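You operate a simulated robot arm through the tools that you are given. There is no shell and no other tool. Be economical: measure what you need, move in short steps, check, and stop when the job is done.

The job below is to be done with a simulated two-armed robot. You get a single attempt, and the scene is never put back.

Task
Brake on, then slide the bunk to hole 2 and pin it.

Only the result counts: the job must be done as asked and must still hold three seconds after the hand-in. Knocking over, shifting, dropping, spilling or breaking anything else fails it.

Robot
Two 7-joint arms with fingered hands on one trunk, on a base that drives. Base frame: it is fixed to the floor where the robot stands at the start and does not move with it; the origin is under the middle of the robot, x ahead of it, y to its left, z up. Lengths are in mm, angles in degrees, forces in N, time in s.
The left shoulder is at the start at [57, 152, 1128], the right one opposite. With the tool pointing down near the work surface each hand reaches from about 100 to 720 mm from the robot's upright axis, wherever it stands, measured 20 degrees to its own side. Places, roughly: brake lever [500, -100, 600]; hole in the bunk lug [500, -300, 500]; pin holder [800, -200, 600]; sliding bunk [600, -400, 600]. Payload 3.8 kg a hand.
Tool frame (each hand has its own): the origin (TCP) lies between the finger pads and is the grasp point; the fingertips stand 30 mm ahead of it; z points along the fingers, y is the line along which they close. The gripper opens to 104 mm. The gripper's body begins 35 mm behind the TCP. The gripper is a hand of 5 fingers: y runs from the thumb to the fingers, the wrist lies at [-15, -104, -178] in the tool frame, and closing takes about 1.5 s.
Orientation is that of the tool frame in the base frame, as [roll, pitch, yaw] about the fixed x, y, z axes, in that order (R = Rz(yaw) Ry(pitch) Rx(roll)). With the fingers straight down and the wrist toward the robot, the tool's x, y and z point along [0, 1, 0], [1, 0, 0] and [0, 0, -1] of the base frame.

Tools
- The arms move only by the tool play_rows. It takes "left_commands", "right_commands" or both (then of equal length, played together; a hand with none holds still); each is a list of rows, each an object (a shift or turn left out is 0, a gripper value left out holds the last) with "travel": the shift along the tool's x, y, z in units of 50 mm (1.0 is 50 mm), a list of three; "delta_rot": the turn, a rotation vector about the tool's x, y, z in units of 5 degrees (1.0 is 5 degrees), a list of three; "grip": the closure, from 0 (fully open) to 1 (shut). In form: [{"travel": [x, y, z], "delta_rot": [ax, ay, az], "grip": grip}, ...]. A call has 1 to 20 rows; each row shifts and turns the commanded pose from where the row before left it, along the tool's axes as they then stand. A call with a number of a shift or a turn outside -1 to 1 is refused whole. A row lasts 0.2 s, in which the tool goes at most 50 mm and 8.6 degrees; a call with a longer step from one row to the next is refused whole, and so is a gripper value outside its range. A pose out of reach is approached as far as the arm can. The call stops where the force on the tool passes 40 N (or 10 N more than at its start, if that is more) or the arm is blocked; 0.2 s more then pass. Each finger travels about 72 mm/s and halts on what it meets, pressing with about 26 N; the grip force reading is that of the motor and also rises with nothing between the fingers. The clock runs only during rows and for 0.2 s after the last one: add rows that do not move to give the fingers time. The reply holds the time, the measured pose of the TCP, the force on the tool along the base axes, the opening and the grip force, in the units named above and with some noise, with the torque about the TCP (base axes, N m) and any sound that the robot's microphone picked up, and new pictures: "views" is both (left out), scene, wrist or none (wrist: the cameras of the hands that moved).
- Cameras (640 x 400 px; columns grow to the right, rows downward): "scene" is now at [143.5, -45.2, 1264.4]; the picture's right is [-0.52, -0.85, 0.08], its down [-0.64, 0.32, -0.69] and it looks along [0.56, -0.41, -0.72] (base axes); focal length 262 px, centre (320, 200). "left" rides on the left gripper at [-80, -78, -141] in its tool frame; the picture's right is [-0.78, -0.30, 0.56], its down [0.54, -0.78, 0.33] and it looks along [0.33, 0.56, 0.76] (tool axes); focal length 247 px, centre (320, 200). "right" rides on the right gripper at [80, -78, -141] in its tool frame; the picture's right is [-0.78, 0.30, -0.56], its down [-0.53, -0.78, 0.33] and it looks along [-0.33, 0.56, 0.76] (tool axes); focal length 247 px, centre (320, 200). There is no depth. A picture from a camera that has moved, and an enlarged one, comes with that camera's place and axes in the base frame and with its lens.
- lift_body(by): slides the trunk up (or, below 0, down) by that many mm; the arms and the scene camera ride with it, the base frame stays. It gives what a move gives, with no picture.
- roll_base(legs): drives the robot by 1 to 6 legs, each [ahead, left, turn to the left] in mm, mm and degrees, along the robot's own axes; the way and the turn of a leg run together, so that a leg with both is an arc; at most 1500 mm and 180 degrees a leg. The arms and the cameras ride along, it lands a little off, and it stops where it bumps. It gives what a move gives, and a new picture of the scene camera.
- grasp_type(shape, hand): the hand has 5 fingers and takes this shape, open, in about a second: jaw (thumb against the fingers, like two jaws); tri (thumb and two fingers); tip (a fingertip pinch); poke (one finger out to press); point (the index stretched); flat (the hand flat); cup (the hand cupped); fist (a fist). The gripper value then closes the fingers along that shape, each until it touches; the sizes above hold for jaw. It gives what a move gives, with no picture.
- head_to(pan, tilt): turns the head with the scene camera to pan (to the left, within 80 degrees either way) and tilt (down, from -29 to 69), counted from straight ahead of the robot. It gives what a move gives, and a new picture of the scene camera.
- enlarge(camera, box): a new picture of the part [left, top, right, bottom] of that camera's present view, enlarged. The clock stands still meanwhile.
- close_job(): hands the job in; it is judged then, once.

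Go step by step. Nothing tells you exact positions but the pictures and the camera data: compare them with the known pose of the tool, close in by small moves and look again before you grip or let go. The budget is 120 turns and 260 pictures, counting those below and the enlarged ones. Unless the task says otherwise, let go and move clear before handing in, and close with one line.

The tools are called as name(argument=value, ...) on one line, values as JSON. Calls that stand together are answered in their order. play_rows: Moves the arms, as the interface text tells. Its arguments: {"type":"object","properties":{"left_commands":{"type":"array","items":{"type":"object","properties":{"travel":{"type":"array","items":{"type":"number"}},"delta_rot":{"type":"array","items":{"type":"number"}},"grip":{"type":"number"}}}},"right_commands":{"type":"array","items":{"type":"object","properties":{"travel":{"type":"array","items":{"type":"number"}},"delta_rot":{"type":"array","items":{"type":"number"}},"grip":{"type":"number"}}}},"views":{"type":"string","enum":["both","scene","wrist","none"]}},"required":[]} The other tools are called the same way: lift_body (by) slides the trunk up or down; grasp_type (shape, hand) gives the hand a shape; roll_base (legs) drives the base; head_to (pan, tilt) turns the head that bears the scene camera; enlarge (camera, box) takes an enlarged picture of a part of a camera's view; close_job () hands the job in.

At the start:

```text
time: 0.0
left_position: [530.7, -52.0, 1017.7]
left_orientation: [179.9, 0.0, 90.0]
left_contact_force: [-0.3, -0.5, 0.4]
left_ft_torque: [0.02, 0.01, 0.02]
left_grip_width: 103.6
left_grasp_force: 0.1
left_shape: jaw
right_position: [345.2, -424.6, 921.1]
right_orientation: [-180.0, 0.0, 90.0]
right_contact_force: [0.3, -0.2, 0.0]
right_ft_torque: [-0.02, 0.0, 0.02]
right_grip_width: 103.9
right_grasp_force: 0.1
right_shape: jaw
trunk travel left (down, up): [-208.0, 248.0]
robot x, y, heading: [-0.7, -0.2, -0.2]
head pan, tilt: [-31.7, 38.0]
```

scene: 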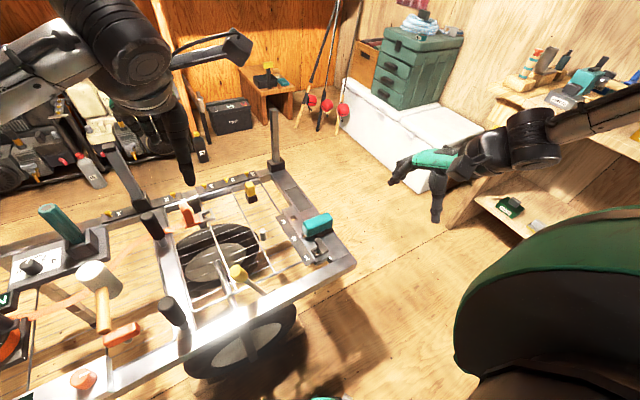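
right: 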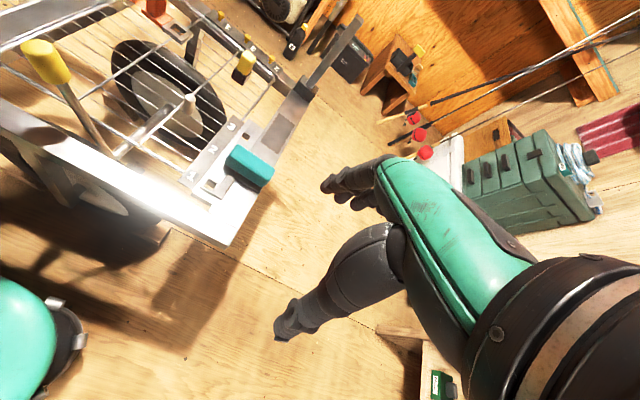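
left: 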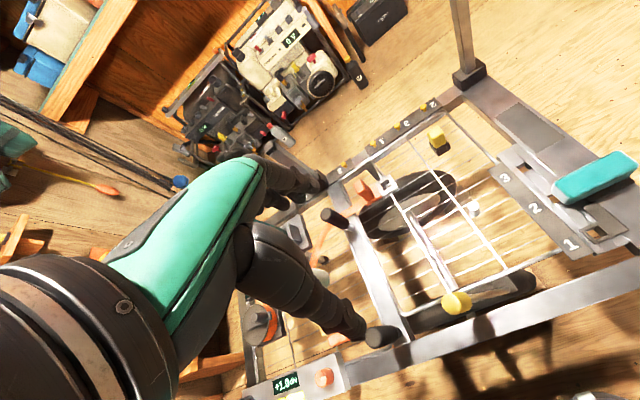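

I see a trailer frame with a lever, a numbered plate (1, 2, 3) and a teal-handled part, and several knobs. First I take enlarged views to identify the parts.

enlarge(camera="scene", box=[150, 160, 370, 300])

enlarge(camera="scene", box=[0, 190, 220, 400])

enlarge(camera="left", box=[340, 80, 640, 300])

enlarge(camera="right", box=[0, 0, 360, 240])

```text
2.86 times, centred on (260, 230) of scene
camera zoom: at [143.5, -45.2, 1264.4], right [-0.52, -0.85, 0.08], down [-0.64, 0.32, -0.69], along [0.56, -0.41, -0.72], focal length 749 px, centre (491, 114)
```

zoom: 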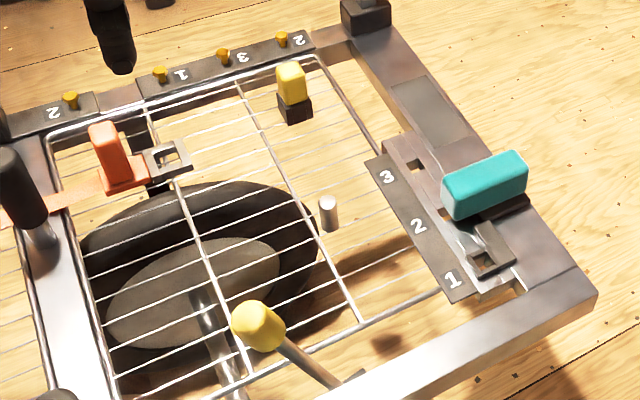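

```text
1.90 times, centred on (110, 295) of scene
camera zoom: at [143.5, -45.2, 1264.4], right [-0.52, -0.85, 0.08], down [-0.64, 0.32, -0.69], along [0.56, -0.41, -0.72], focal length 499 px, centre (720, 19)
```

zoom: 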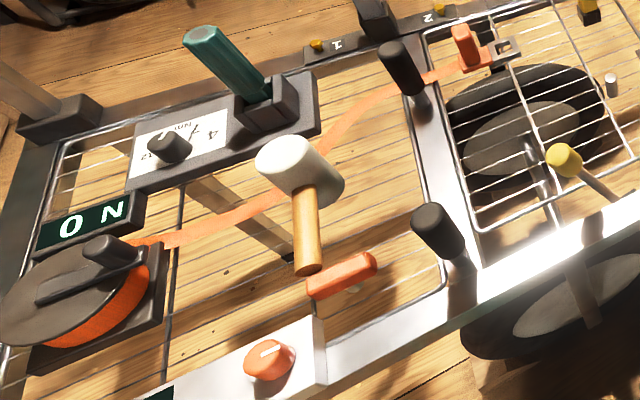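

```text
1.82 times, centred on (490, 190) of left
camera zoom: at [453.0, -131.2, 1158.2], right [-0.3, -0.78, -0.56], down [-0.78, 0.53, -0.33], along [0.56, 0.33, -0.76], focal length 449 px, centre (11, 218)
```

zoom: 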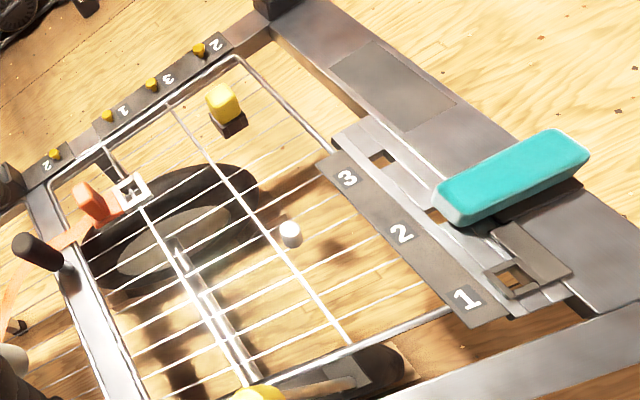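

```text
1.67 times, centred on (180, 120) of right
camera zoom: at [266.7, -346.5, 1061.3], right [0.3, -0.78, 0.56], down [-0.78, -0.53, -0.33], along [0.56, -0.33, -0.76], focal length 412 px, centre (553, 333)
```

zoom: 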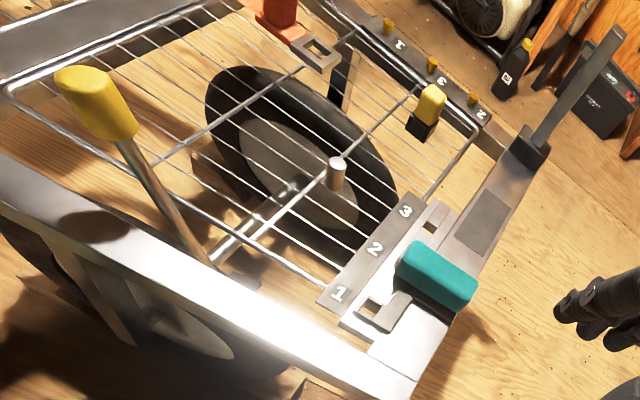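

The yellow-knobbed lever looks like the brake, near (480, -80, 680), and the teal handle sits on the sliding bunk. I look closer for brake markings and at the lug.

enlarge(camera="scene", box=[210, 250, 310, 312])

enlarge(camera="right", box=[0, 30, 160, 200])

enlarge(camera="left", box=[400, 240, 560, 340])

enlarge(camera="right", box=[160, 30, 320, 230])

head_to(pan=-15, tilt=55)

```text
6.40 times, centred on (260, 281) of scene
camera zoom: at [143.5, -45.2, 1264.4], right [-0.52, -0.85, 0.08], down [-0.64, 0.32, -0.69], along [0.56, -0.41, -0.72], focal length 1678 px, centre (704, -318)
```

zoom: 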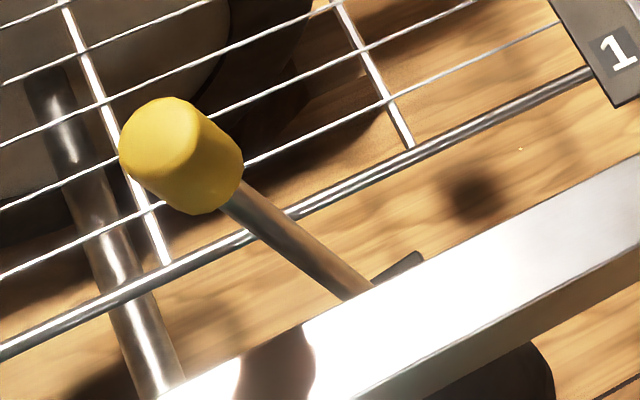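

```text
2.35 times, centred on (80, 115) of right
camera zoom: at [266.7, -346.5, 1061.3], right [0.3, -0.78, 0.56], down [-0.78, -0.53, -0.33], along [0.56, -0.33, -0.76], focal length 581 px, centre (885, 400)
```

zoom: 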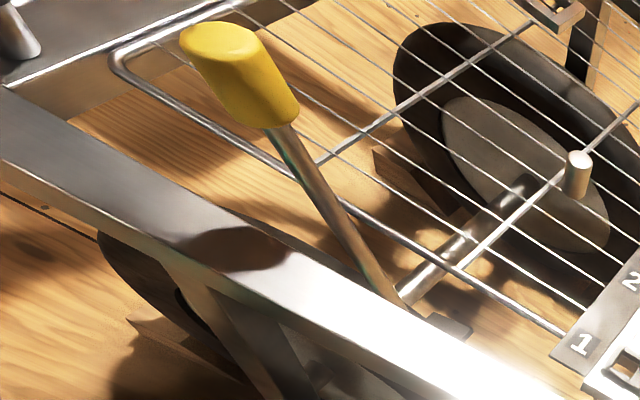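

```text
4.00 times, centred on (480, 290) of left
camera zoom: at [453.0, -131.2, 1158.2], right [-0.3, -0.78, -0.56], down [-0.78, 0.53, -0.33], along [0.56, 0.33, -0.76], focal length 988 px, centre (-320, -160)
```

zoom: 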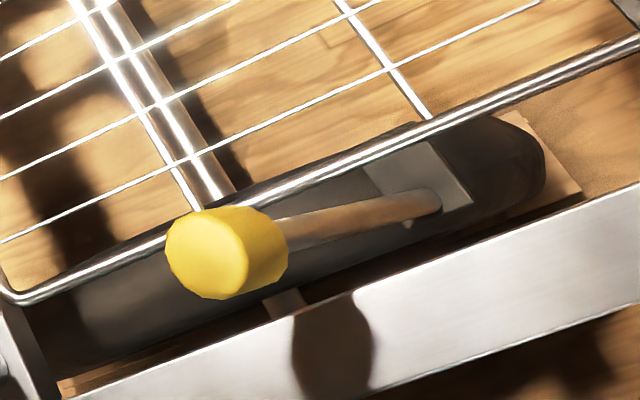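

```text
2.00 times, centred on (240, 130) of right
camera zoom: at [266.7, -346.5, 1061.3], right [0.3, -0.78, 0.56], down [-0.78, -0.53, -0.33], along [0.56, -0.33, -0.76], focal length 494 px, centre (480, 340)
```

zoom: 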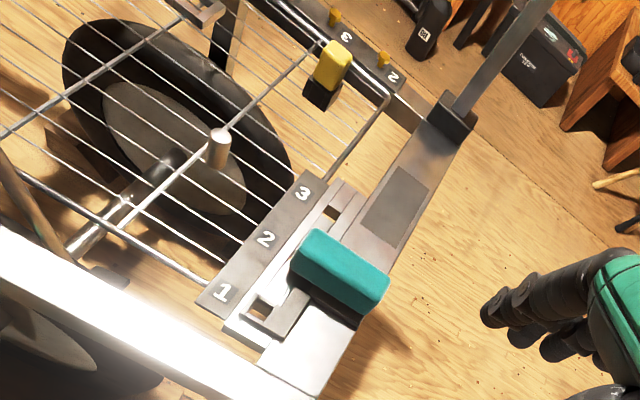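

```text
time: 0.8
left_position: [529.9, -51.7, 1017.8]
left_orientation: [-180.0, 0.0, 90.1]
left_contact_force: [0.6, 0.9, 0.1]
left_ft_torque: [0.01, -0.01, 0.04]
left_grip_width: 103.8
left_grasp_force: 0.0
left_shape: jaw
right_position: [344.9, -425.7, 920.1]
right_orientation: [180.0, -0.1, 90.0]
right_contact_force: [0.6, 0.7, -0.6]
right_ft_torque: [0.0, 0.0, 0.0]
right_grip_width: 103.4
right_grasp_force: 0.1
right_shape: jaw
trunk travel left (down, up): [-208.0, 248.0]
robot x, y, heading: [1.0, 1.2, 0.1]
head pan, tilt: [-15.0, 55.0]
camera scene: at [136.0, -18.5, 1241.6], right [-0.26, -0.97, 0.04], down [-0.87, 0.21, -0.44], along [0.41, -0.15, -0.9], focal length 262 px, centre (320, 200)
```

scene: 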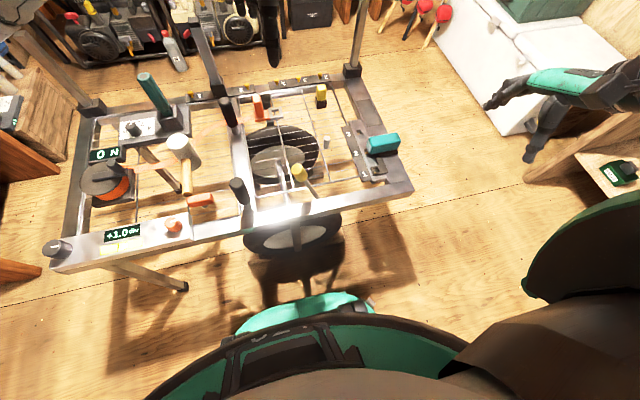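

The lever seems to have no legend, and there are displays ("0 N", "+1.0 ..."). I zoom in on them and on the rest of the frame.

enlarge(camera="scene", box=[40, 130, 260, 280])

enlarge(camera="scene", box=[240, 80, 420, 210])

enlarge(camera="scene", box=[240, 150, 330, 240])

```text
2.67 times, centred on (150, 205) of scene
camera zoom: at [136.0, -18.5, 1241.6], right [-0.26, -0.97, 0.04], down [-0.87, 0.21, -0.44], along [0.41, -0.15, -0.9], focal length 699 px, centre (773, 187)
```

zoom: 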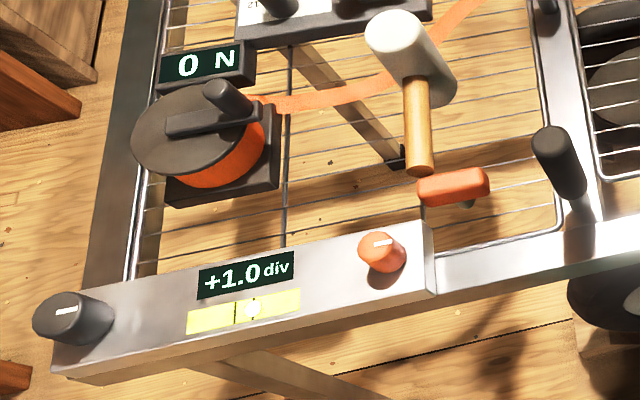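

```text
3.08 times, centred on (330, 145) of scene
camera zoom: at [136.0, -18.5, 1241.6], right [-0.26, -0.97, 0.04], down [-0.87, 0.21, -0.44], along [0.41, -0.15, -0.9], focal length 807 px, centre (289, 369)
```

zoom: 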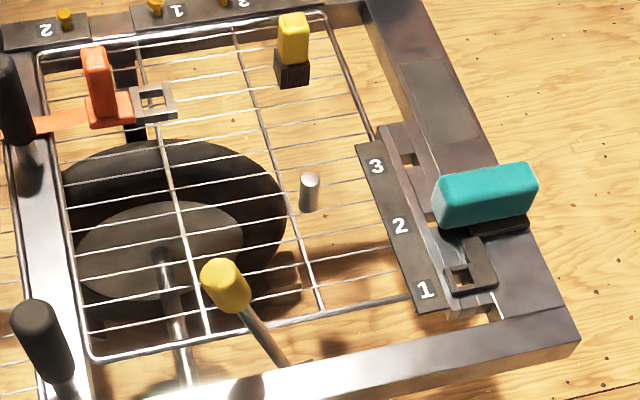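

```text
4.44 times, centred on (285, 195) of scene
camera zoom: at [136.0, -18.5, 1241.6], right [-0.26, -0.97, 0.04], down [-0.87, 0.21, -0.44], along [0.41, -0.15, -0.9], focal length 1165 px, centre (476, 222)
```

zoom: 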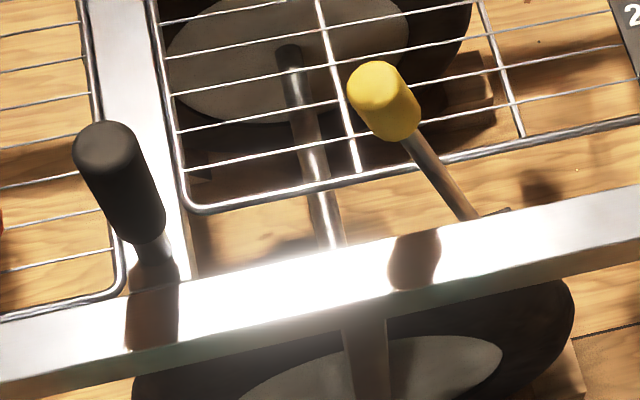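

The frame's hole pitch is about 80 mm along x (holes 1, 2 and 3 near x = 498, 578 and 658, y = -327), and the pin is at about (801, -228, 620). The pin is beyond reach from here, so I check how much room the base has ahead.

head_to(pan=0, tilt=69)

```text
time: 1.6
left_position: [530.4, -52.2, 1017.3]
left_orientation: [-180.0, 0.0, 90.1]
left_contact_force: [-0.2, -0.8, 0.7]
left_ft_torque: [0.03, 0.02, -0.02]
left_grip_width: 103.4
left_grasp_force: 0.2
left_shape: jaw
right_position: [344.3, -426.0, 920.8]
right_orientation: [179.9, -0.1, 90.1]
right_contact_force: [-0.7, -0.5, -0.5]
right_ft_torque: [0.0, -0.02, 0.0]
right_grip_width: 103.5
right_grasp_force: 0.0
right_shape: jaw
trunk travel left (down, up): [-208.0, 248.0]
robot x, y, heading: [-1.8, -2.8, 0.1]
head pan, tilt: [0.0, 68.8]
camera scene: at [119.9, 0.1, 1228.6], right [0.0, -1.0, 0.0], down [-0.98, 0.0, -0.21], along [0.21, 0.0, -0.98], focal length 262 px, centre (320, 200)
```

scene: 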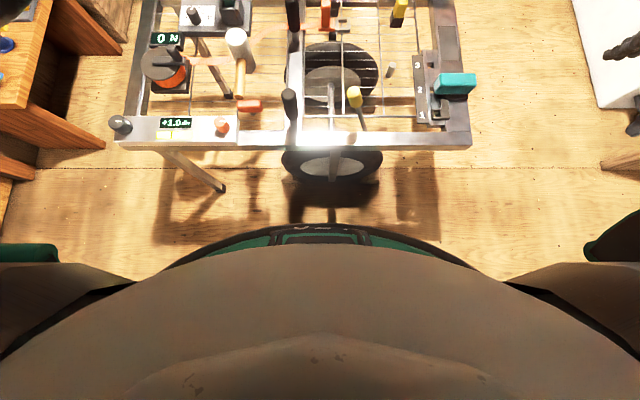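

The base rim is at about x = 250 and the nearest trailer part, the rail, at about x = 414. I drive 140 mm ahead so the pin comes within reach.

roll_base(legs=[[140, 0, 0]])

head_to(pan=-25, tilt=55)

```text
time: 2.9
left_position: [663.2, -43.1, 1015.1]
left_orientation: [-179.8, 0.0, 90.5]
left_contact_force: [0.6, -1.2, -1.1]
left_ft_torque: [0.08, 0.08, -0.01]
left_grip_width: 103.5
left_grasp_force: 0.1
left_shape: jaw
right_position: [480.3, -418.9, 919.8]
right_orientation: [-179.7, 0.0, 90.4]
right_contact_force: [-0.8, -0.1, 0.2]
right_ft_torque: [0.02, -0.06, 0.02]
right_grip_width: 103.7
right_grasp_force: 0.0
right_shape: jaw
trunk travel left (down, up): [-208.0, 248.0]
robot x, y, heading: [132.9, 3.5, 0.4]
head pan, tilt: [0.0, 68.8]
camera scene: at [253.8, 5.3, 1228.1], right [0.01, -1.0, 0.0], down [-0.98, -0.01, -0.2], along [0.2, 0.0, -0.98], focal length 262 px, centre (320, 200)
```

scene: 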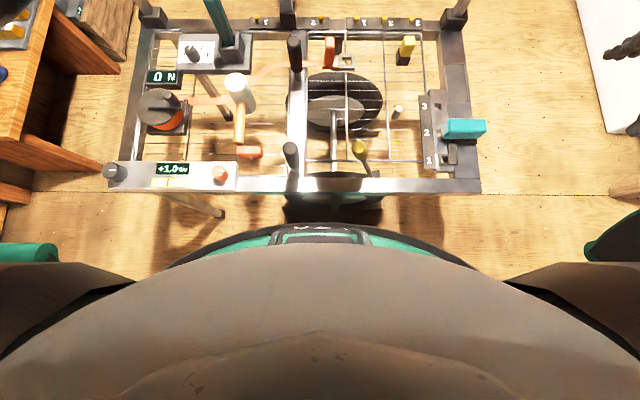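

```text
time: 3.8
left_position: [660.9, -43.4, 1017.5]
left_orientation: [-180.0, -0.1, 90.5]
left_contact_force: [-0.7, 0.2, 0.8]
left_ft_torque: [0.02, -0.02, -0.01]
left_grip_width: 103.4
left_grasp_force: 0.0
left_shape: jaw
right_position: [479.0, -418.9, 922.5]
right_orientation: [-180.0, 0.1, 90.4]
right_contact_force: [0.2, -0.5, -0.1]
right_ft_torque: [0.0, 0.01, -0.01]
right_grip_width: 103.5
right_grasp_force: 0.1
right_shape: jaw
trunk travel left (down, up): [-208.0, 248.0]
robot x, y, heading: [127.4, 2.9, 0.5]
head pan, tilt: [-25.0, 55.0]
camera scene: at [262.1, -25.0, 1242.3], right [-0.41, -0.91, 0.07], down [-0.83, 0.34, -0.45], along [0.38, -0.24, -0.89], focal length 262 px, centre (320, 200)
```

scene: 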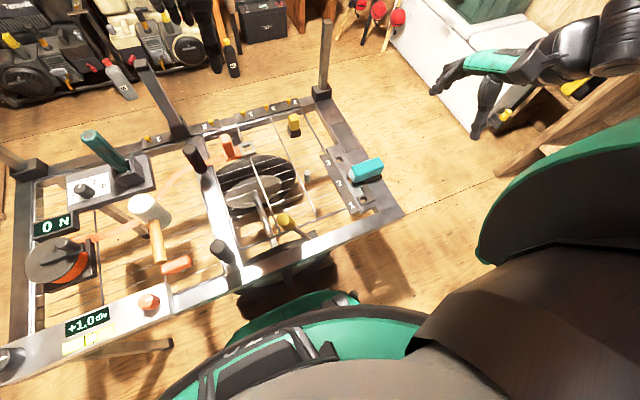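

The brake knob is at about (480, -80, 680), clear of the black post at (481, 74, 690). I bring the left hand above the knob and look again.

play_rows(left_commands=[{"travel": [-0.15, -0.72, 0.4]}, {"travel": [-0.15, -0.72, 0.4]}, {"travel": [-0.15, -0.72, 0.4]}, {"travel": [-0.15, -0.72, 0.4]}, {"travel": [-0.15, -0.72, 0.4]}, {"travel": [0, 0, 0.8]}, {"travel": [0, 0, 0.8]}, {}], views="both")

enlarge(camera="scene", box=[180, 150, 400, 290])

```text
time: 5.6
left_position: [481.0, -83.1, 836.9]
left_orientation: [179.9, 0.0, 90.5]
left_contact_force: [0.5, 0.5, -0.3]
left_ft_torque: [0.02, 0.0, -0.02]
left_grip_width: 103.8
left_grasp_force: 0.0
left_shape: jaw
right_position: [478.9, -418.9, 920.1]
right_orientation: [-179.9, 0.0, 90.5]
right_contact_force: [-0.4, -0.9, 0.2]
right_ft_torque: [0.03, 0.03, 0.01]
right_grip_width: 103.7
right_grasp_force: 0.1
right_shape: jaw
trunk travel left (down, up): [-208.0, 248.0]
robot x, y, heading: [129.5, 4.9, 0.4]
head pan, tilt: [-25.0, 55.0]
camera scene: at [262.4, -25.3, 1242.3], right [-0.41, -0.91, 0.07], down [-0.83, 0.34, -0.45], along [0.38, -0.24, -0.89], focal length 262 px, centre (320, 200)
camera left: at [404.5, -162.8, 977.8], right [-0.29, -0.78, -0.56], down [-0.78, 0.53, -0.33], along [0.55, 0.34, -0.76], focal length 247 px, centre (320, 200)
```

scene: 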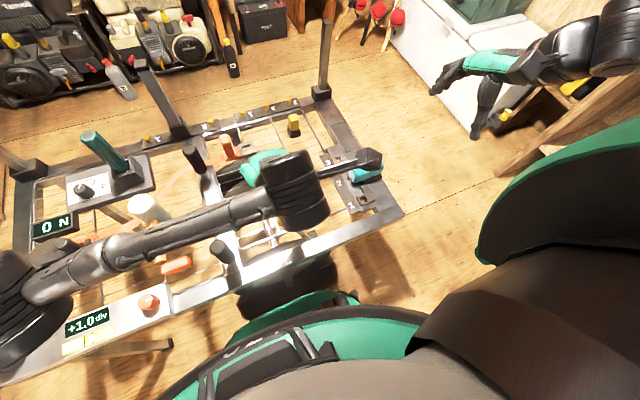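
left: 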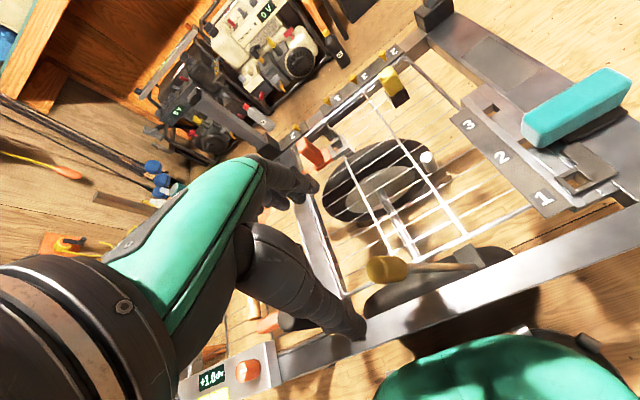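

```text
2.86 times, centred on (290, 220) of scene
camera zoom: at [262.4, -25.3, 1242.3], right [-0.41, -0.91, 0.07], down [-0.83, 0.34, -0.45], along [0.38, -0.24, -0.89], focal length 749 px, centre (406, 143)
```

zoom: 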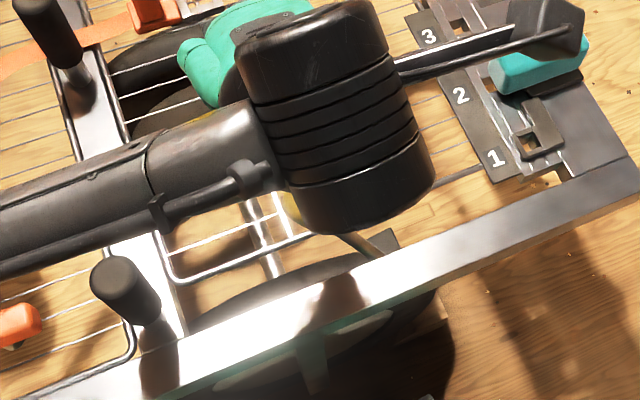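

The knob is confirmed at (481, -82, 680), right beneath the left hand. I check the lever base in the hand camera before gripping.

enlarge(camera="left", box=[340, 230, 520, 345])

enlarge(camera="left", box=[440, 60, 640, 230])

```text
3.48 times, centred on (430, 288) of left
camera zoom: at [404.5, -162.8, 977.8], right [-0.29, -0.78, -0.56], down [-0.78, 0.53, -0.33], along [0.55, 0.34, -0.76], focal length 859 px, centre (-63, -104)
```

zoom: 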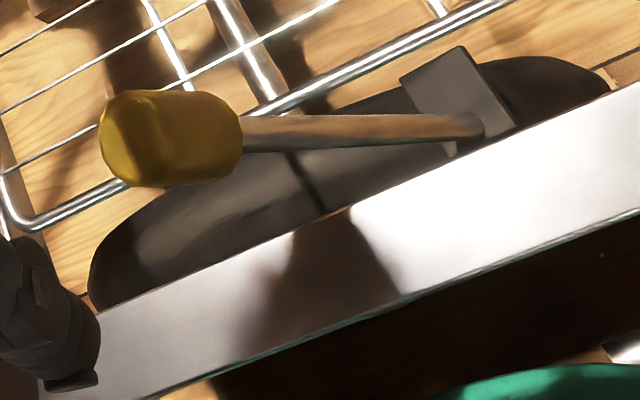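

```text
2.35 times, centred on (540, 145) of left
camera zoom: at [404.5, -162.8, 977.8], right [-0.29, -0.78, -0.56], down [-0.78, 0.53, -0.33], along [0.55, 0.34, -0.76], focal length 581 px, centre (-198, 329)
```

zoom: 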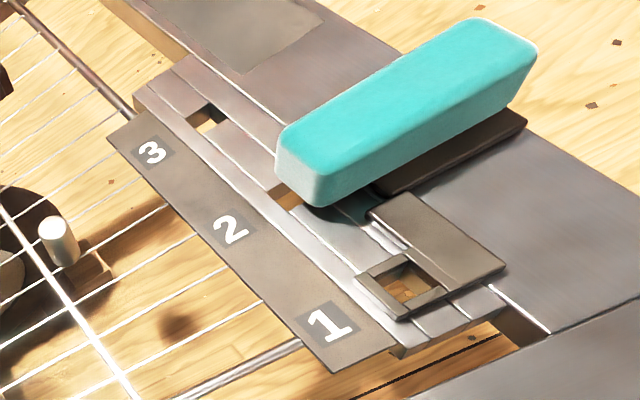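

I lower onto the knob and grip it.

play_rows(left_commands=[{"travel": [0, 0, 0.8]}, {"travel": [0, 0, 0.8]}, {"travel": [0, 0, 0.8]}, {"travel": [0, 0, 0.74]}, {}], views="wrist")

```text
time: 6.8
left_position: [481.3, -83.5, 680.8]
left_orientation: [-180.0, 0.1, 90.5]
left_contact_force: [0.3, 0.0, -0.9]
left_ft_torque: [0.01, 0.01, 0.01]
left_grip_width: 103.8
left_grasp_force: 0.1
left_shape: jaw
right_position: [477.3, -418.2, 921.9]
right_orientation: [180.0, 0.0, 90.5]
right_contact_force: [0.1, -0.3, 0.1]
right_ft_torque: [0.02, 0.01, -0.02]
right_grip_width: 103.8
right_grasp_force: 0.0
right_shape: jaw
trunk travel left (down, up): [-208.0, 248.0]
robot x, y, heading: [130.3, 8.4, 0.5]
head pan, tilt: [-25.0, 55.0]
camera left: at [404.2, -162.9, 821.1], right [-0.29, -0.78, -0.56], down [-0.78, 0.53, -0.33], along [0.55, 0.34, -0.76], focal length 247 px, centre (320, 200)
```

left: 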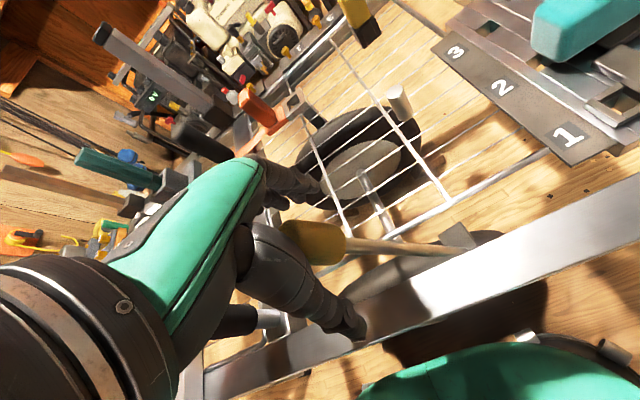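

The knob lies between thumb and fingers; now I close on it.

play_rows(left_commands=[{"grip": 1}, {}, {}, {}, {}, {}, {}, {}], views="wrist")

```text
time: 8.6
left_position: [481.0, -83.9, 680.8]
left_orientation: [-179.9, 0.0, 90.5]
left_contact_force: [-4.3, -0.4, -2.3]
left_ft_torque: [0.01, 0.09, -0.03]
left_grip_width: 22.6
left_grasp_force: 26.2
left_shape: jaw
right_position: [477.3, -418.1, 921.2]
right_orientation: [-180.0, 0.0, 90.5]
right_contact_force: [0.2, -0.1, 0.7]
right_ft_torque: [0.01, 0.01, -0.02]
right_grip_width: 103.6
right_grasp_force: 0.1
right_shape: jaw
trunk travel left (down, up): [-208.0, 248.0]
robot x, y, heading: [127.5, 3.5, 0.3]
head pan, tilt: [-25.0, 55.0]
camera left: at [403.6, -163.0, 821.4], right [-0.29, -0.78, -0.56], down [-0.78, 0.53, -0.33], along [0.55, 0.34, -0.76], focal length 247 px, centre (320, 200)
```

left: 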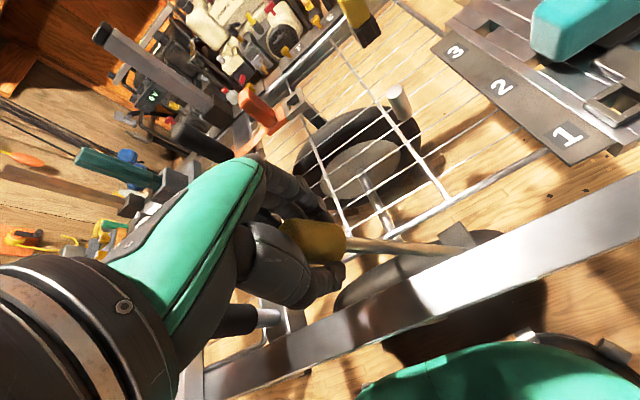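

Gripped. I swing the lever toward -y along its arc, stopping on force.

play_rows(left_commands=[{"travel": [-0.25, 0, -0.09]}, {"travel": [-0.25, 0, -0.08]}, {"travel": [-0.25, 0, -0.06]}, {"travel": [-0.25, 0, -0.04]}, {}], views="wrist")

```text
time: 9.8
left_position: [481.3, -133.0, 690.5]
left_orientation: [-179.8, -0.3, 90.5]
left_contact_force: [-8.1, 0.5, -21.7]
left_ft_torque: [0.13, 0.02, -0.01]
left_grip_width: 21.0
left_grasp_force: 26.0
left_shape: jaw
right_position: [478.3, -418.8, 919.9]
right_orientation: [-179.9, -0.1, 90.4]
right_contact_force: [0.0, -0.1, 0.3]
right_ft_torque: [0.01, 0.03, 0.02]
right_grip_width: 103.9
right_grasp_force: 0.0
right_shape: jaw
trunk travel left (down, up): [-208.0, 248.0]
robot x, y, heading: [132.1, 7.5, 0.3]
head pan, tilt: [-25.0, 55.0]
camera left: at [405.1, -213.1, 833.1], right [-0.29, -0.78, -0.56], down [-0.78, 0.53, -0.33], along [0.55, 0.34, -0.76], focal length 247 px, centre (320, 200)
```

left: 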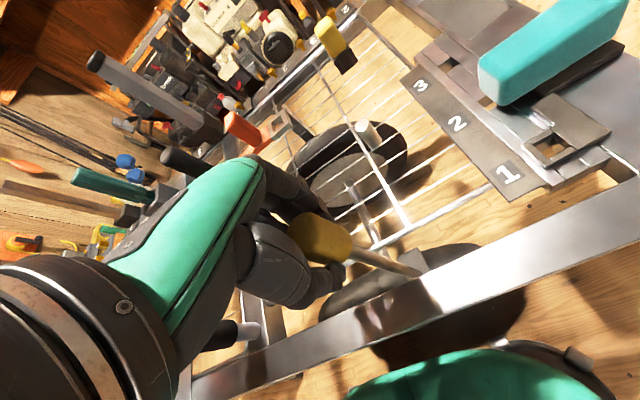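

The lever follows with low sideways force, so it does turn this way. I continue.

play_rows(left_commands=[{"travel": [-0.25, 0, 0.03]}, {"travel": [-0.25, 0, 0.0]}, {"travel": [-0.25, 0, 0.02]}, {"travel": [-0.25, 0, 0.04]}, {}], views="wrist")

```text
time: 11.2
left_position: [493.1, -157.2, 674.7]
left_orientation: [179.0, -2.9, 91.1]
left_contact_force: [0.2, 0.0, -0.7]
left_ft_torque: [-0.01, 0.01, 0.01]
left_grip_width: 16.9
left_grasp_force: 25.7
left_shape: jaw
right_position: [477.7, -418.2, 920.3]
right_orientation: [179.9, 0.0, 90.3]
right_contact_force: [0.4, 0.3, 0.2]
right_ft_torque: [0.0, 0.0, -0.01]
right_grip_width: 103.7
right_grasp_force: 0.1
right_shape: jaw
trunk travel left (down, up): [-208.0, 248.0]
robot x, y, heading: [132.9, 5.0, 0.4]
head pan, tilt: [-25.0, 55.0]
stopped in row 5 (left hand): the arm was blocked; the commanded pose is now the measured one
camera left: at [414.3, -244.4, 809.2], right [-0.27, -0.75, -0.6], down [-0.78, 0.54, -0.32], along [0.56, 0.38, -0.73], focal length 247 px, centre (320, 200)
```

left: 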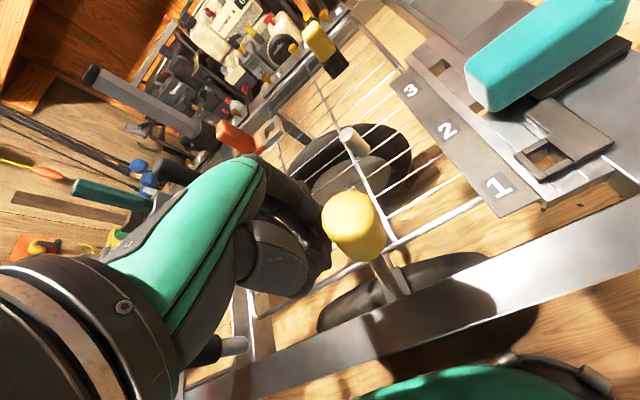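

The fingers slipped off and the knob now sits past vertical toward -y. I look from the scene camera.

enlarge(camera="scene", box=[180, 170, 400, 310])

enlarge(camera="left", box=[280, 160, 520, 320])

enlarge(camera="right", box=[0, 0, 320, 200])

```text
2.86 times, centred on (290, 240) of scene
camera zoom: at [261.2, -24.9, 1242.0], right [-0.41, -0.91, 0.07], down [-0.83, 0.34, -0.45], along [0.38, -0.24, -0.89], focal length 749 px, centre (406, 86)
```

zoom: 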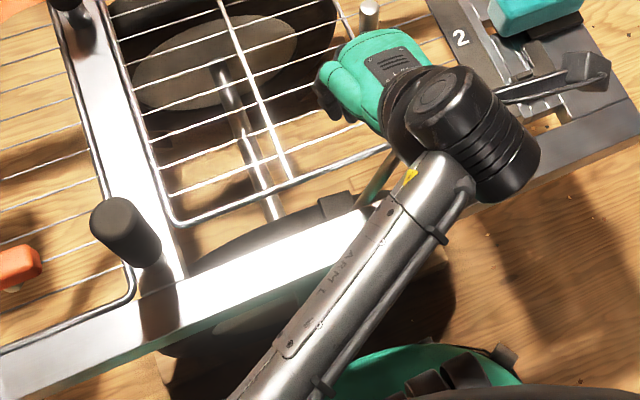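

```text
2.50 times, centred on (400, 240) of left
camera zoom: at [414.3, -244.4, 809.2], right [-0.27, -0.75, -0.6], down [-0.78, 0.54, -0.32], along [0.56, 0.38, -0.73], focal length 617 px, centre (120, 100)
```

zoom: 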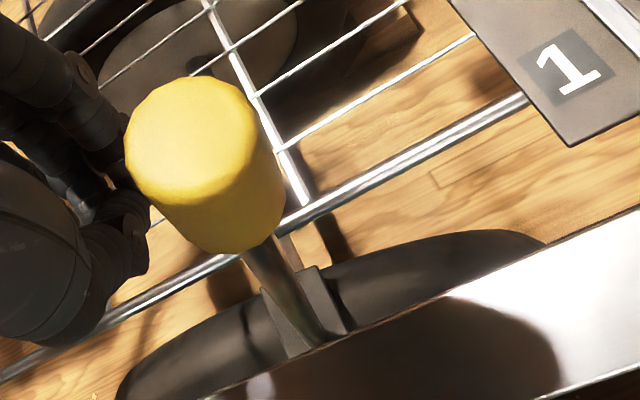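

```text
2.00 times, centred on (160, 100) of right
camera zoom: at [398.7, -339.9, 1061.1], right [0.3, -0.77, 0.56], down [-0.77, -0.54, -0.33], along [0.56, -0.33, -0.76], focal length 494 px, centre (640, 400)
```

zoom: 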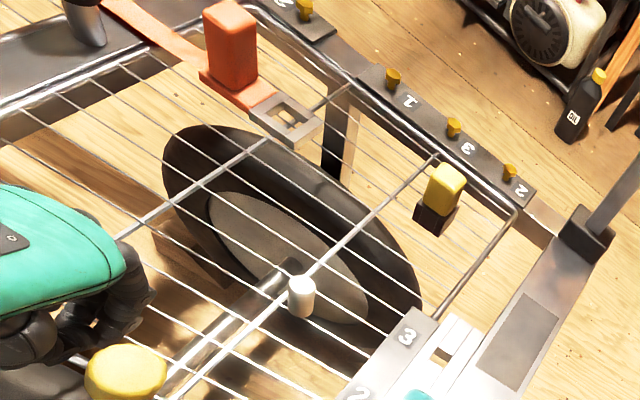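

The knob is now near (480, -198, 690), past vertical, and the left arm ran into its limit. I retreat the left hand and will finish with the right.

play_rows(left_commands=[{"travel": [0.5, 0, -0.2]}, {"travel": [0.3, 0, -0.8]}, {"travel": [0, 0, -0.9], "grip": 0}, {"travel": [0, 0, -0.9]}, {"travel": [0.7, 0, -0.7]}, {"travel": [0.9, 0, -0.3]}, {"travel": [0.9, 0, 0]}, {"travel": [0.9, 0, 0]}, {"travel": [0.9, 0, 0]}, {}], views="scene")

enlarge(camera="scene", box=[200, 100, 420, 280])

```text
time: 12.2
left_position: [524.9, -63.9, 786.1]
left_orientation: [172.6, -13.2, 92.0]
left_contact_force: [0.2, 0.2, -0.3]
left_ft_torque: [0.02, -0.02, -0.02]
left_grip_width: 103.8
left_grasp_force: 0.0
left_shape: jaw
right_position: [478.6, -417.6, 921.3]
right_orientation: [-179.9, 0.0, 90.4]
right_contact_force: [-0.4, -0.1, 0.1]
right_ft_torque: [-0.02, 0.01, -0.01]
right_grip_width: 103.8
right_grasp_force: 0.1
right_shape: jaw
trunk travel left (down, up): [-208.0, 248.0]
robot x, y, heading: [127.9, 5.5, 0.5]
head pan, tilt: [-25.0, 55.0]
stopped in row 5 (left hand): the arm was blocked; the commanded pose is now the measured one
camera scene: at [262.2, -24.8, 1241.9], right [-0.41, -0.91, 0.07], down [-0.83, 0.34, -0.45], along [0.38, -0.24, -0.89], focal length 262 px, centre (320, 200)
```

scene: 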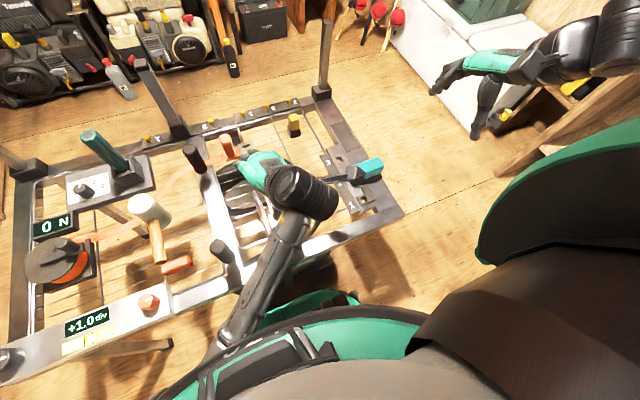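

```text
2.22 times, centred on (310, 190) of scene
camera zoom: at [262.2, -24.8, 1241.9], right [-0.41, -0.91, 0.07], down [-0.83, 0.34, -0.45], along [0.38, -0.24, -0.89], focal length 583 px, centre (342, 222)
```

zoom: 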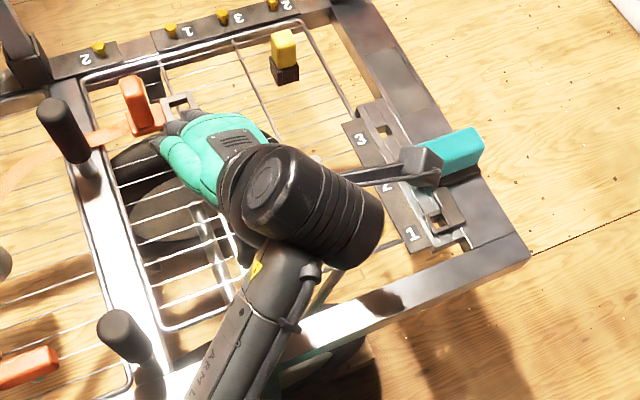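

The left arm is folded tight against the body; I ease it forward, up and to the left.

play_rows(left_commands=[{"travel": [0.0, 0.5, -0.5]}, {"travel": [0.2, 0.6, -0.5]}, {"travel": [0.4, 0.5, -0.6]}, {"travel": [0.5, 0.4, -0.6]}, {"travel": [0.6, 0, -0.6]}, {"travel": [0.8, 0, -0.4]}, {"travel": [0.8, 0, -0.4]}, {}], views="scene")

```text
time: 13.1
left_position: [601.0, 7.5, 840.3]
left_orientation: [173.6, -22.7, 93.3]
left_contact_force: [-0.3, -0.8, 0.9]
left_ft_torque: [-0.01, 0.02, 0.01]
left_grip_width: 104.0
left_grasp_force: 0.1
left_shape: jaw
right_position: [478.4, -418.4, 920.8]
right_orientation: [-179.9, 0.0, 90.4]
right_contact_force: [-0.5, -0.2, 0.9]
right_ft_torque: [0.0, -0.03, 0.01]
right_grip_width: 103.6
right_grasp_force: 0.0
right_shape: jaw
trunk travel left (down, up): [-208.0, 248.0]
robot x, y, heading: [129.6, 7.0, 0.3]
head pan, tilt: [-25.0, 55.0]
stopped in row 4 (left hand): the arm was blocked; the commanded pose is now the measured one
camera scene: at [262.6, -24.9, 1242.1], right [-0.41, -0.91, 0.07], down [-0.83, 0.34, -0.45], along [0.38, -0.24, -0.89], focal length 262 px, centre (320, 200)
```

scene: 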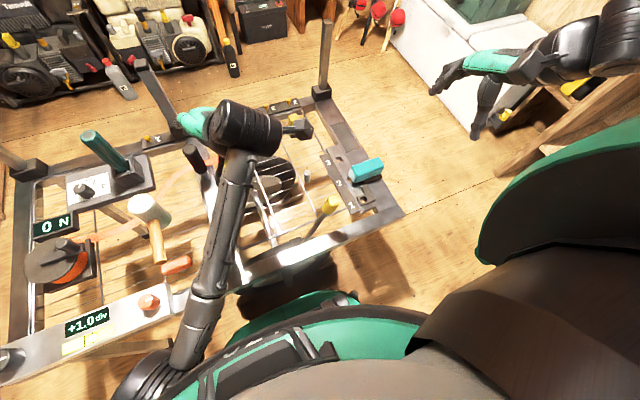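

The lever's yellow knob is visible now, leaning to the right. I straighten the left wrist while lifting it further clear.

play_rows(left_commands=[{"delta_rot": [0, -0.8, 0]}, {"delta_rot": [0, -0.8, 0]}, {"delta_rot": [0, -0.8, 0]}, {"delta_rot": [0, -0.8, 0], "travel": [0, 0, -0.3]}, {"delta_rot": [0, -0.8, 0], "travel": [0, 0, -0.5]}, {"travel": [0, 0, -0.8]}, {"travel": [0.5, 0, -0.8]}, {"travel": [0.8, 0, -0.6]}, {}], views="scene")

enlarge(camera="scene", box=[260, 100, 420, 260])

```text
time: 14.7
left_position: [589.2, 54.5, 903.0]
left_orientation: [175.2, -12.1, 92.3]
left_contact_force: [-1.2, 0.2, -0.9]
left_ft_torque: [-0.02, 0.0, -0.01]
left_grip_width: 104.1
left_grasp_force: 0.0
left_shape: jaw
right_position: [478.8, -418.4, 920.4]
right_orientation: [-179.9, 0.1, 90.4]
right_contact_force: [-0.9, 0.3, -0.1]
right_ft_torque: [0.01, -0.01, -0.02]
right_grip_width: 103.7
right_grasp_force: 0.1
right_shape: jaw
trunk travel left (down, up): [-208.0, 248.0]
robot x, y, heading: [129.5, 4.2, 0.1]
head pan, tilt: [-25.0, 55.0]
stopped in row 7 (left hand): the arm was blocked; the commanded pose is now the measured one
camera scene: at [262.7, -24.5, 1242.2], right [-0.41, -0.91, 0.07], down [-0.83, 0.34, -0.45], along [0.38, -0.24, -0.89], focal length 262 px, centre (320, 200)
```

scene: 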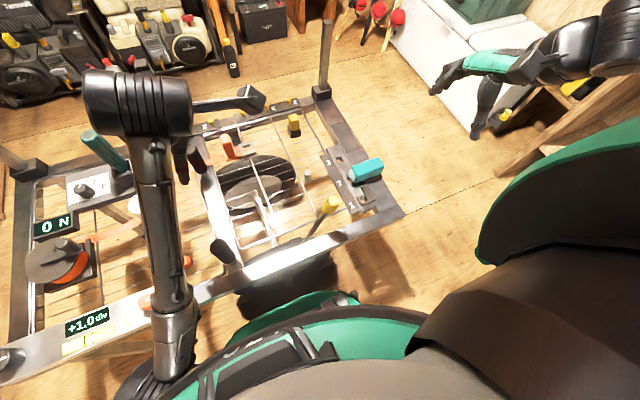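

```text
2.50 times, centred on (340, 180) of scene
camera zoom: at [262.7, -24.5, 1242.2], right [-0.41, -0.91, 0.07], down [-0.83, 0.34, -0.45], along [0.38, -0.24, -0.89], focal length 656 px, centre (270, 250)
```

zoom: 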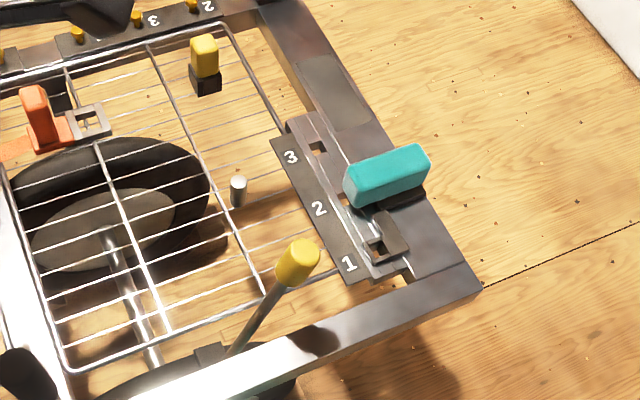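

The lever now leans to -y; I will push it on with the right hand to make sure it is at its end stop. I bring the closed right hand to the +y side of the knob, high first.

play_rows(right_commands=[{"travel": [0.92, 0, 0.2], "grip": 1}, {"travel": [0.92, 0, 0.2]}, {"travel": [0.92, 0, 0.2]}, {"travel": [0.92, 0, 0.2]}, {"travel": [0.92, 0, 0.2]}, {"travel": [0.92, 0, 0.2]}, {}], views="both")

```text
time: 16.3
left_position: [588.1, 54.3, 902.9]
left_orientation: [175.2, -12.1, 92.2]
left_contact_force: [0.7, -0.4, -0.7]
left_ft_torque: [0.03, 0.01, 0.02]
left_grip_width: 103.7
left_grasp_force: 0.1
left_shape: jaw
right_position: [526.8, -163.5, 848.4]
right_orientation: [179.9, 0.0, 90.3]
right_contact_force: [-0.2, -0.2, 0.3]
right_ft_torque: [-0.01, -0.04, 0.01]
right_grip_width: 0.0
right_grasp_force: 26.4
right_shape: jaw
right hand out of reach, approached as far as the arm can: row 2, 3, 4, 5
trunk travel left (down, up): [-208.0, 248.0]
robot x, y, heading: [131.4, 3.1, 0.5]
head pan, tilt: [-25.0, 55.0]
camera scene: at [262.0, -25.6, 1242.4], right [-0.41, -0.91, 0.07], down [-0.83, 0.34, -0.45], along [0.38, -0.24, -0.89], focal length 262 px, centre (320, 200)
camera right: at [446.9, -85.0, 988.5], right [0.3, -0.77, 0.56], down [-0.77, -0.54, -0.33], along [0.56, -0.33, -0.76], focal length 247 px, centre (320, 200)
```

scene: 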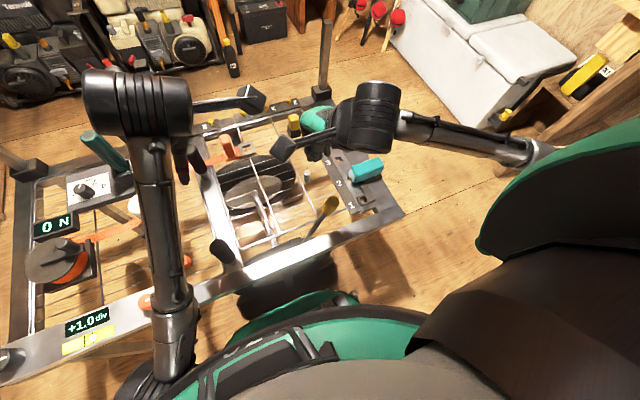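
right: 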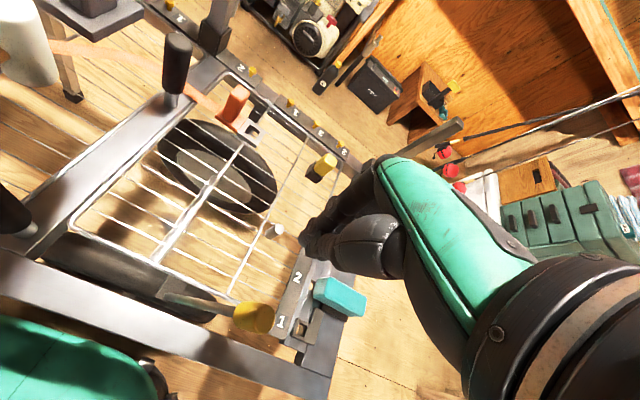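

play_rows(right_commands=[{}, {}], views="none")

```text
time: 16.9
left_position: [588.6, 55.2, 902.9]
left_orientation: [175.2, -12.1, 92.3]
left_contact_force: [-0.3, -0.1, 0.2]
left_ft_torque: [0.01, 0.01, 0.02]
left_grip_width: 104.0
left_grasp_force: 0.1
left_shape: jaw
right_position: [525.7, -162.4, 848.9]
right_orientation: [180.0, -0.1, 90.4]
right_contact_force: [0.5, -0.3, 0.8]
right_ft_torque: [-0.02, 0.03, -0.03]
right_grip_width: 0.1
right_grasp_force: 26.2
right_shape: jaw
trunk travel left (down, up): [-208.0, 248.0]
robot x, y, heading: [130.3, 4.8, 0.2]
head pan, tilt: [-25.0, 55.0]
```

Too close to the body for that spot, so I back the base 100 mm for the lever work.

roll_base(legs=[[-100, 0, 0]])

```text
time: 18.0
left_position: [487.3, 54.8, 902.9]
left_orientation: [175.2, -12.1, 92.3]
left_contact_force: [0.2, 0.0, -0.2]
left_ft_torque: [-0.03, 0.0, 0.02]
left_grip_width: 103.5
left_grasp_force: 0.0
left_shape: jaw
right_position: [425.0, -163.7, 846.8]
right_orientation: [180.0, -0.1, 90.4]
right_contact_force: [-0.1, 0.1, 0.8]
right_ft_torque: [-0.02, 0.0, 0.02]
right_grip_width: 0.1
right_grasp_force: 26.5
right_shape: jaw
trunk travel left (down, up): [-208.0, 248.0]
robot x, y, heading: [28.3, 2.2, 0.6]
head pan, tilt: [-25.0, 55.0]
camera scene: at [161.3, -25.8, 1242.3], right [-0.41, -0.91, 0.07], down [-0.83, 0.34, -0.45], along [0.38, -0.24, -0.89], focal length 262 px, centre (320, 200)
```

scene: 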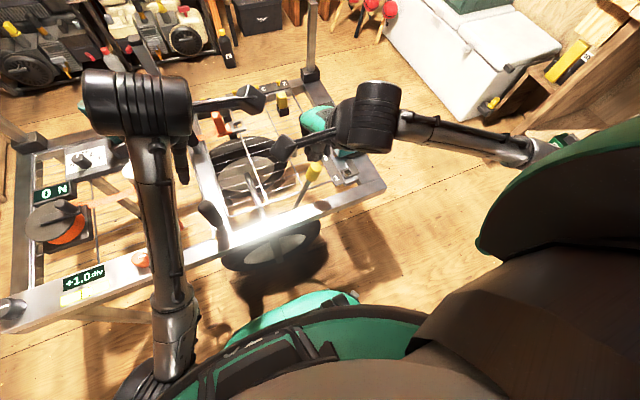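

Now I lower the closed right hand to the +y side of the knob.

play_rows(right_commands=[{"travel": [0.3, 0.6, 0]}, {"travel": [0.25, 0.55, 0.3]}, {"travel": [0, 0, 0.8]}, {"travel": [0, 0, 0.8]}, {}], views="both")

```text
time: 19.2
left_position: [487.8, 53.1, 902.5]
left_orientation: [175.3, -12.0, 92.3]
left_contact_force: [0.0, 0.6, -0.3]
left_ft_torque: [-0.01, 0.01, 0.01]
left_grip_width: 104.0
left_grasp_force: 0.0
left_shape: jaw
right_position: [482.7, -135.2, 754.8]
right_orientation: [180.0, 0.0, 90.4]
right_contact_force: [0.2, -0.3, 0.8]
right_ft_torque: [-0.01, -0.02, -0.01]
right_grip_width: 0.1
right_grasp_force: 26.1
right_shape: jaw
trunk travel left (down, up): [-208.0, 248.0]
robot x, y, heading: [28.6, 2.1, 0.5]
head pan, tilt: [-25.0, 55.0]
camera scene: at [161.9, -25.8, 1242.3], right [-0.41, -0.91, 0.07], down [-0.83, 0.34, -0.45], along [0.38, -0.24, -0.89], focal length 262 px, centre (320, 200)
camera right: at [404.2, -56.4, 893.8], right [0.3, -0.77, 0.56], down [-0.77, -0.54, -0.33], along [0.56, -0.33, -0.76], focal length 247 px, centre (320, 200)
```

scene: 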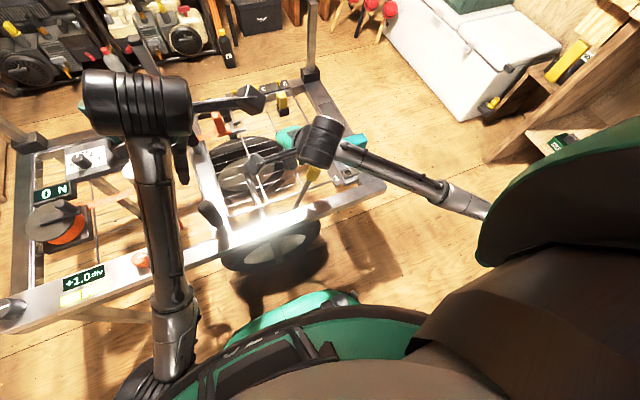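
right: 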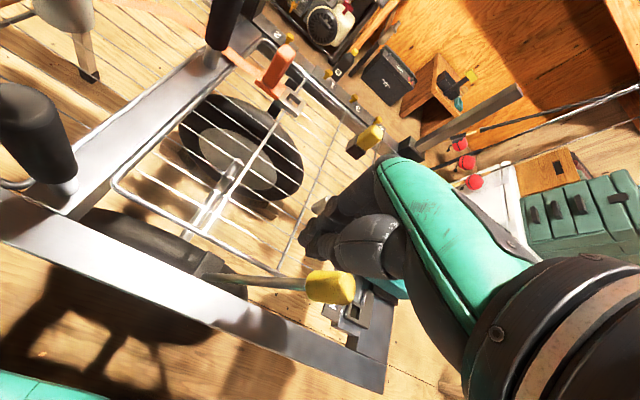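

Clear; I lower 72 mm and push toward -y.

play_rows(right_commands=[{"travel": [0, 0, 0.7]}, {"travel": [0, 0, 0.7]}, {"travel": [-0.25, 0, 0]}, {"travel": [-0.25, 0, 0]}, {"travel": [-0.25, 0, 0]}, {"travel": [-0.25, 0, 0]}, {}], views="wrist")

```text
time: 20.3
left_position: [488.4, 57.7, 902.5]
left_orientation: [175.2, -12.1, 92.5]
left_contact_force: [-0.8, -0.8, -0.2]
left_ft_torque: [0.01, -0.03, 0.02]
left_grip_width: 103.9
left_grasp_force: 0.0
left_shape: jaw
right_position: [483.5, -142.7, 686.2]
right_orientation: [179.9, -1.7, 91.5]
right_contact_force: [4.1, 17.4, -0.2]
right_ft_torque: [0.21, -0.02, 0.13]
right_grip_width: 0.0
right_grasp_force: 26.0
right_shape: jaw
trunk travel left (down, up): [-208.0, 248.0]
robot x, y, heading: [30.9, -0.4, 0.7]
head pan, tilt: [-25.0, 55.0]
stopped in row 5 (right hand): the force on the tool passed its limit at 46 N (the readings are from after the stop); the commanded pose is now the measured one
camera right: at [402.4, -69.9, 827.5], right [0.31, -0.78, 0.53], down [-0.76, -0.54, -0.35], along [0.57, -0.3, -0.77], focal length 247 px, centre (320, 200)
```

right: 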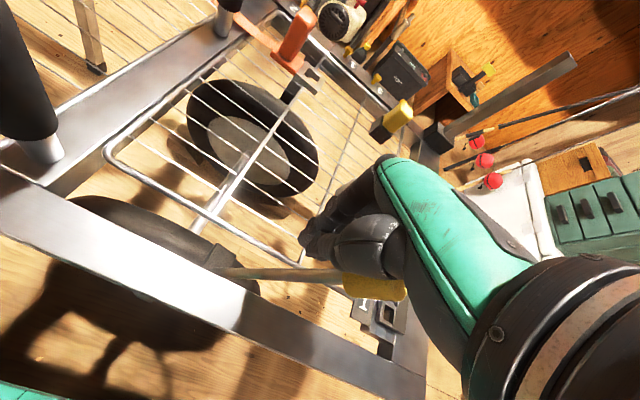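

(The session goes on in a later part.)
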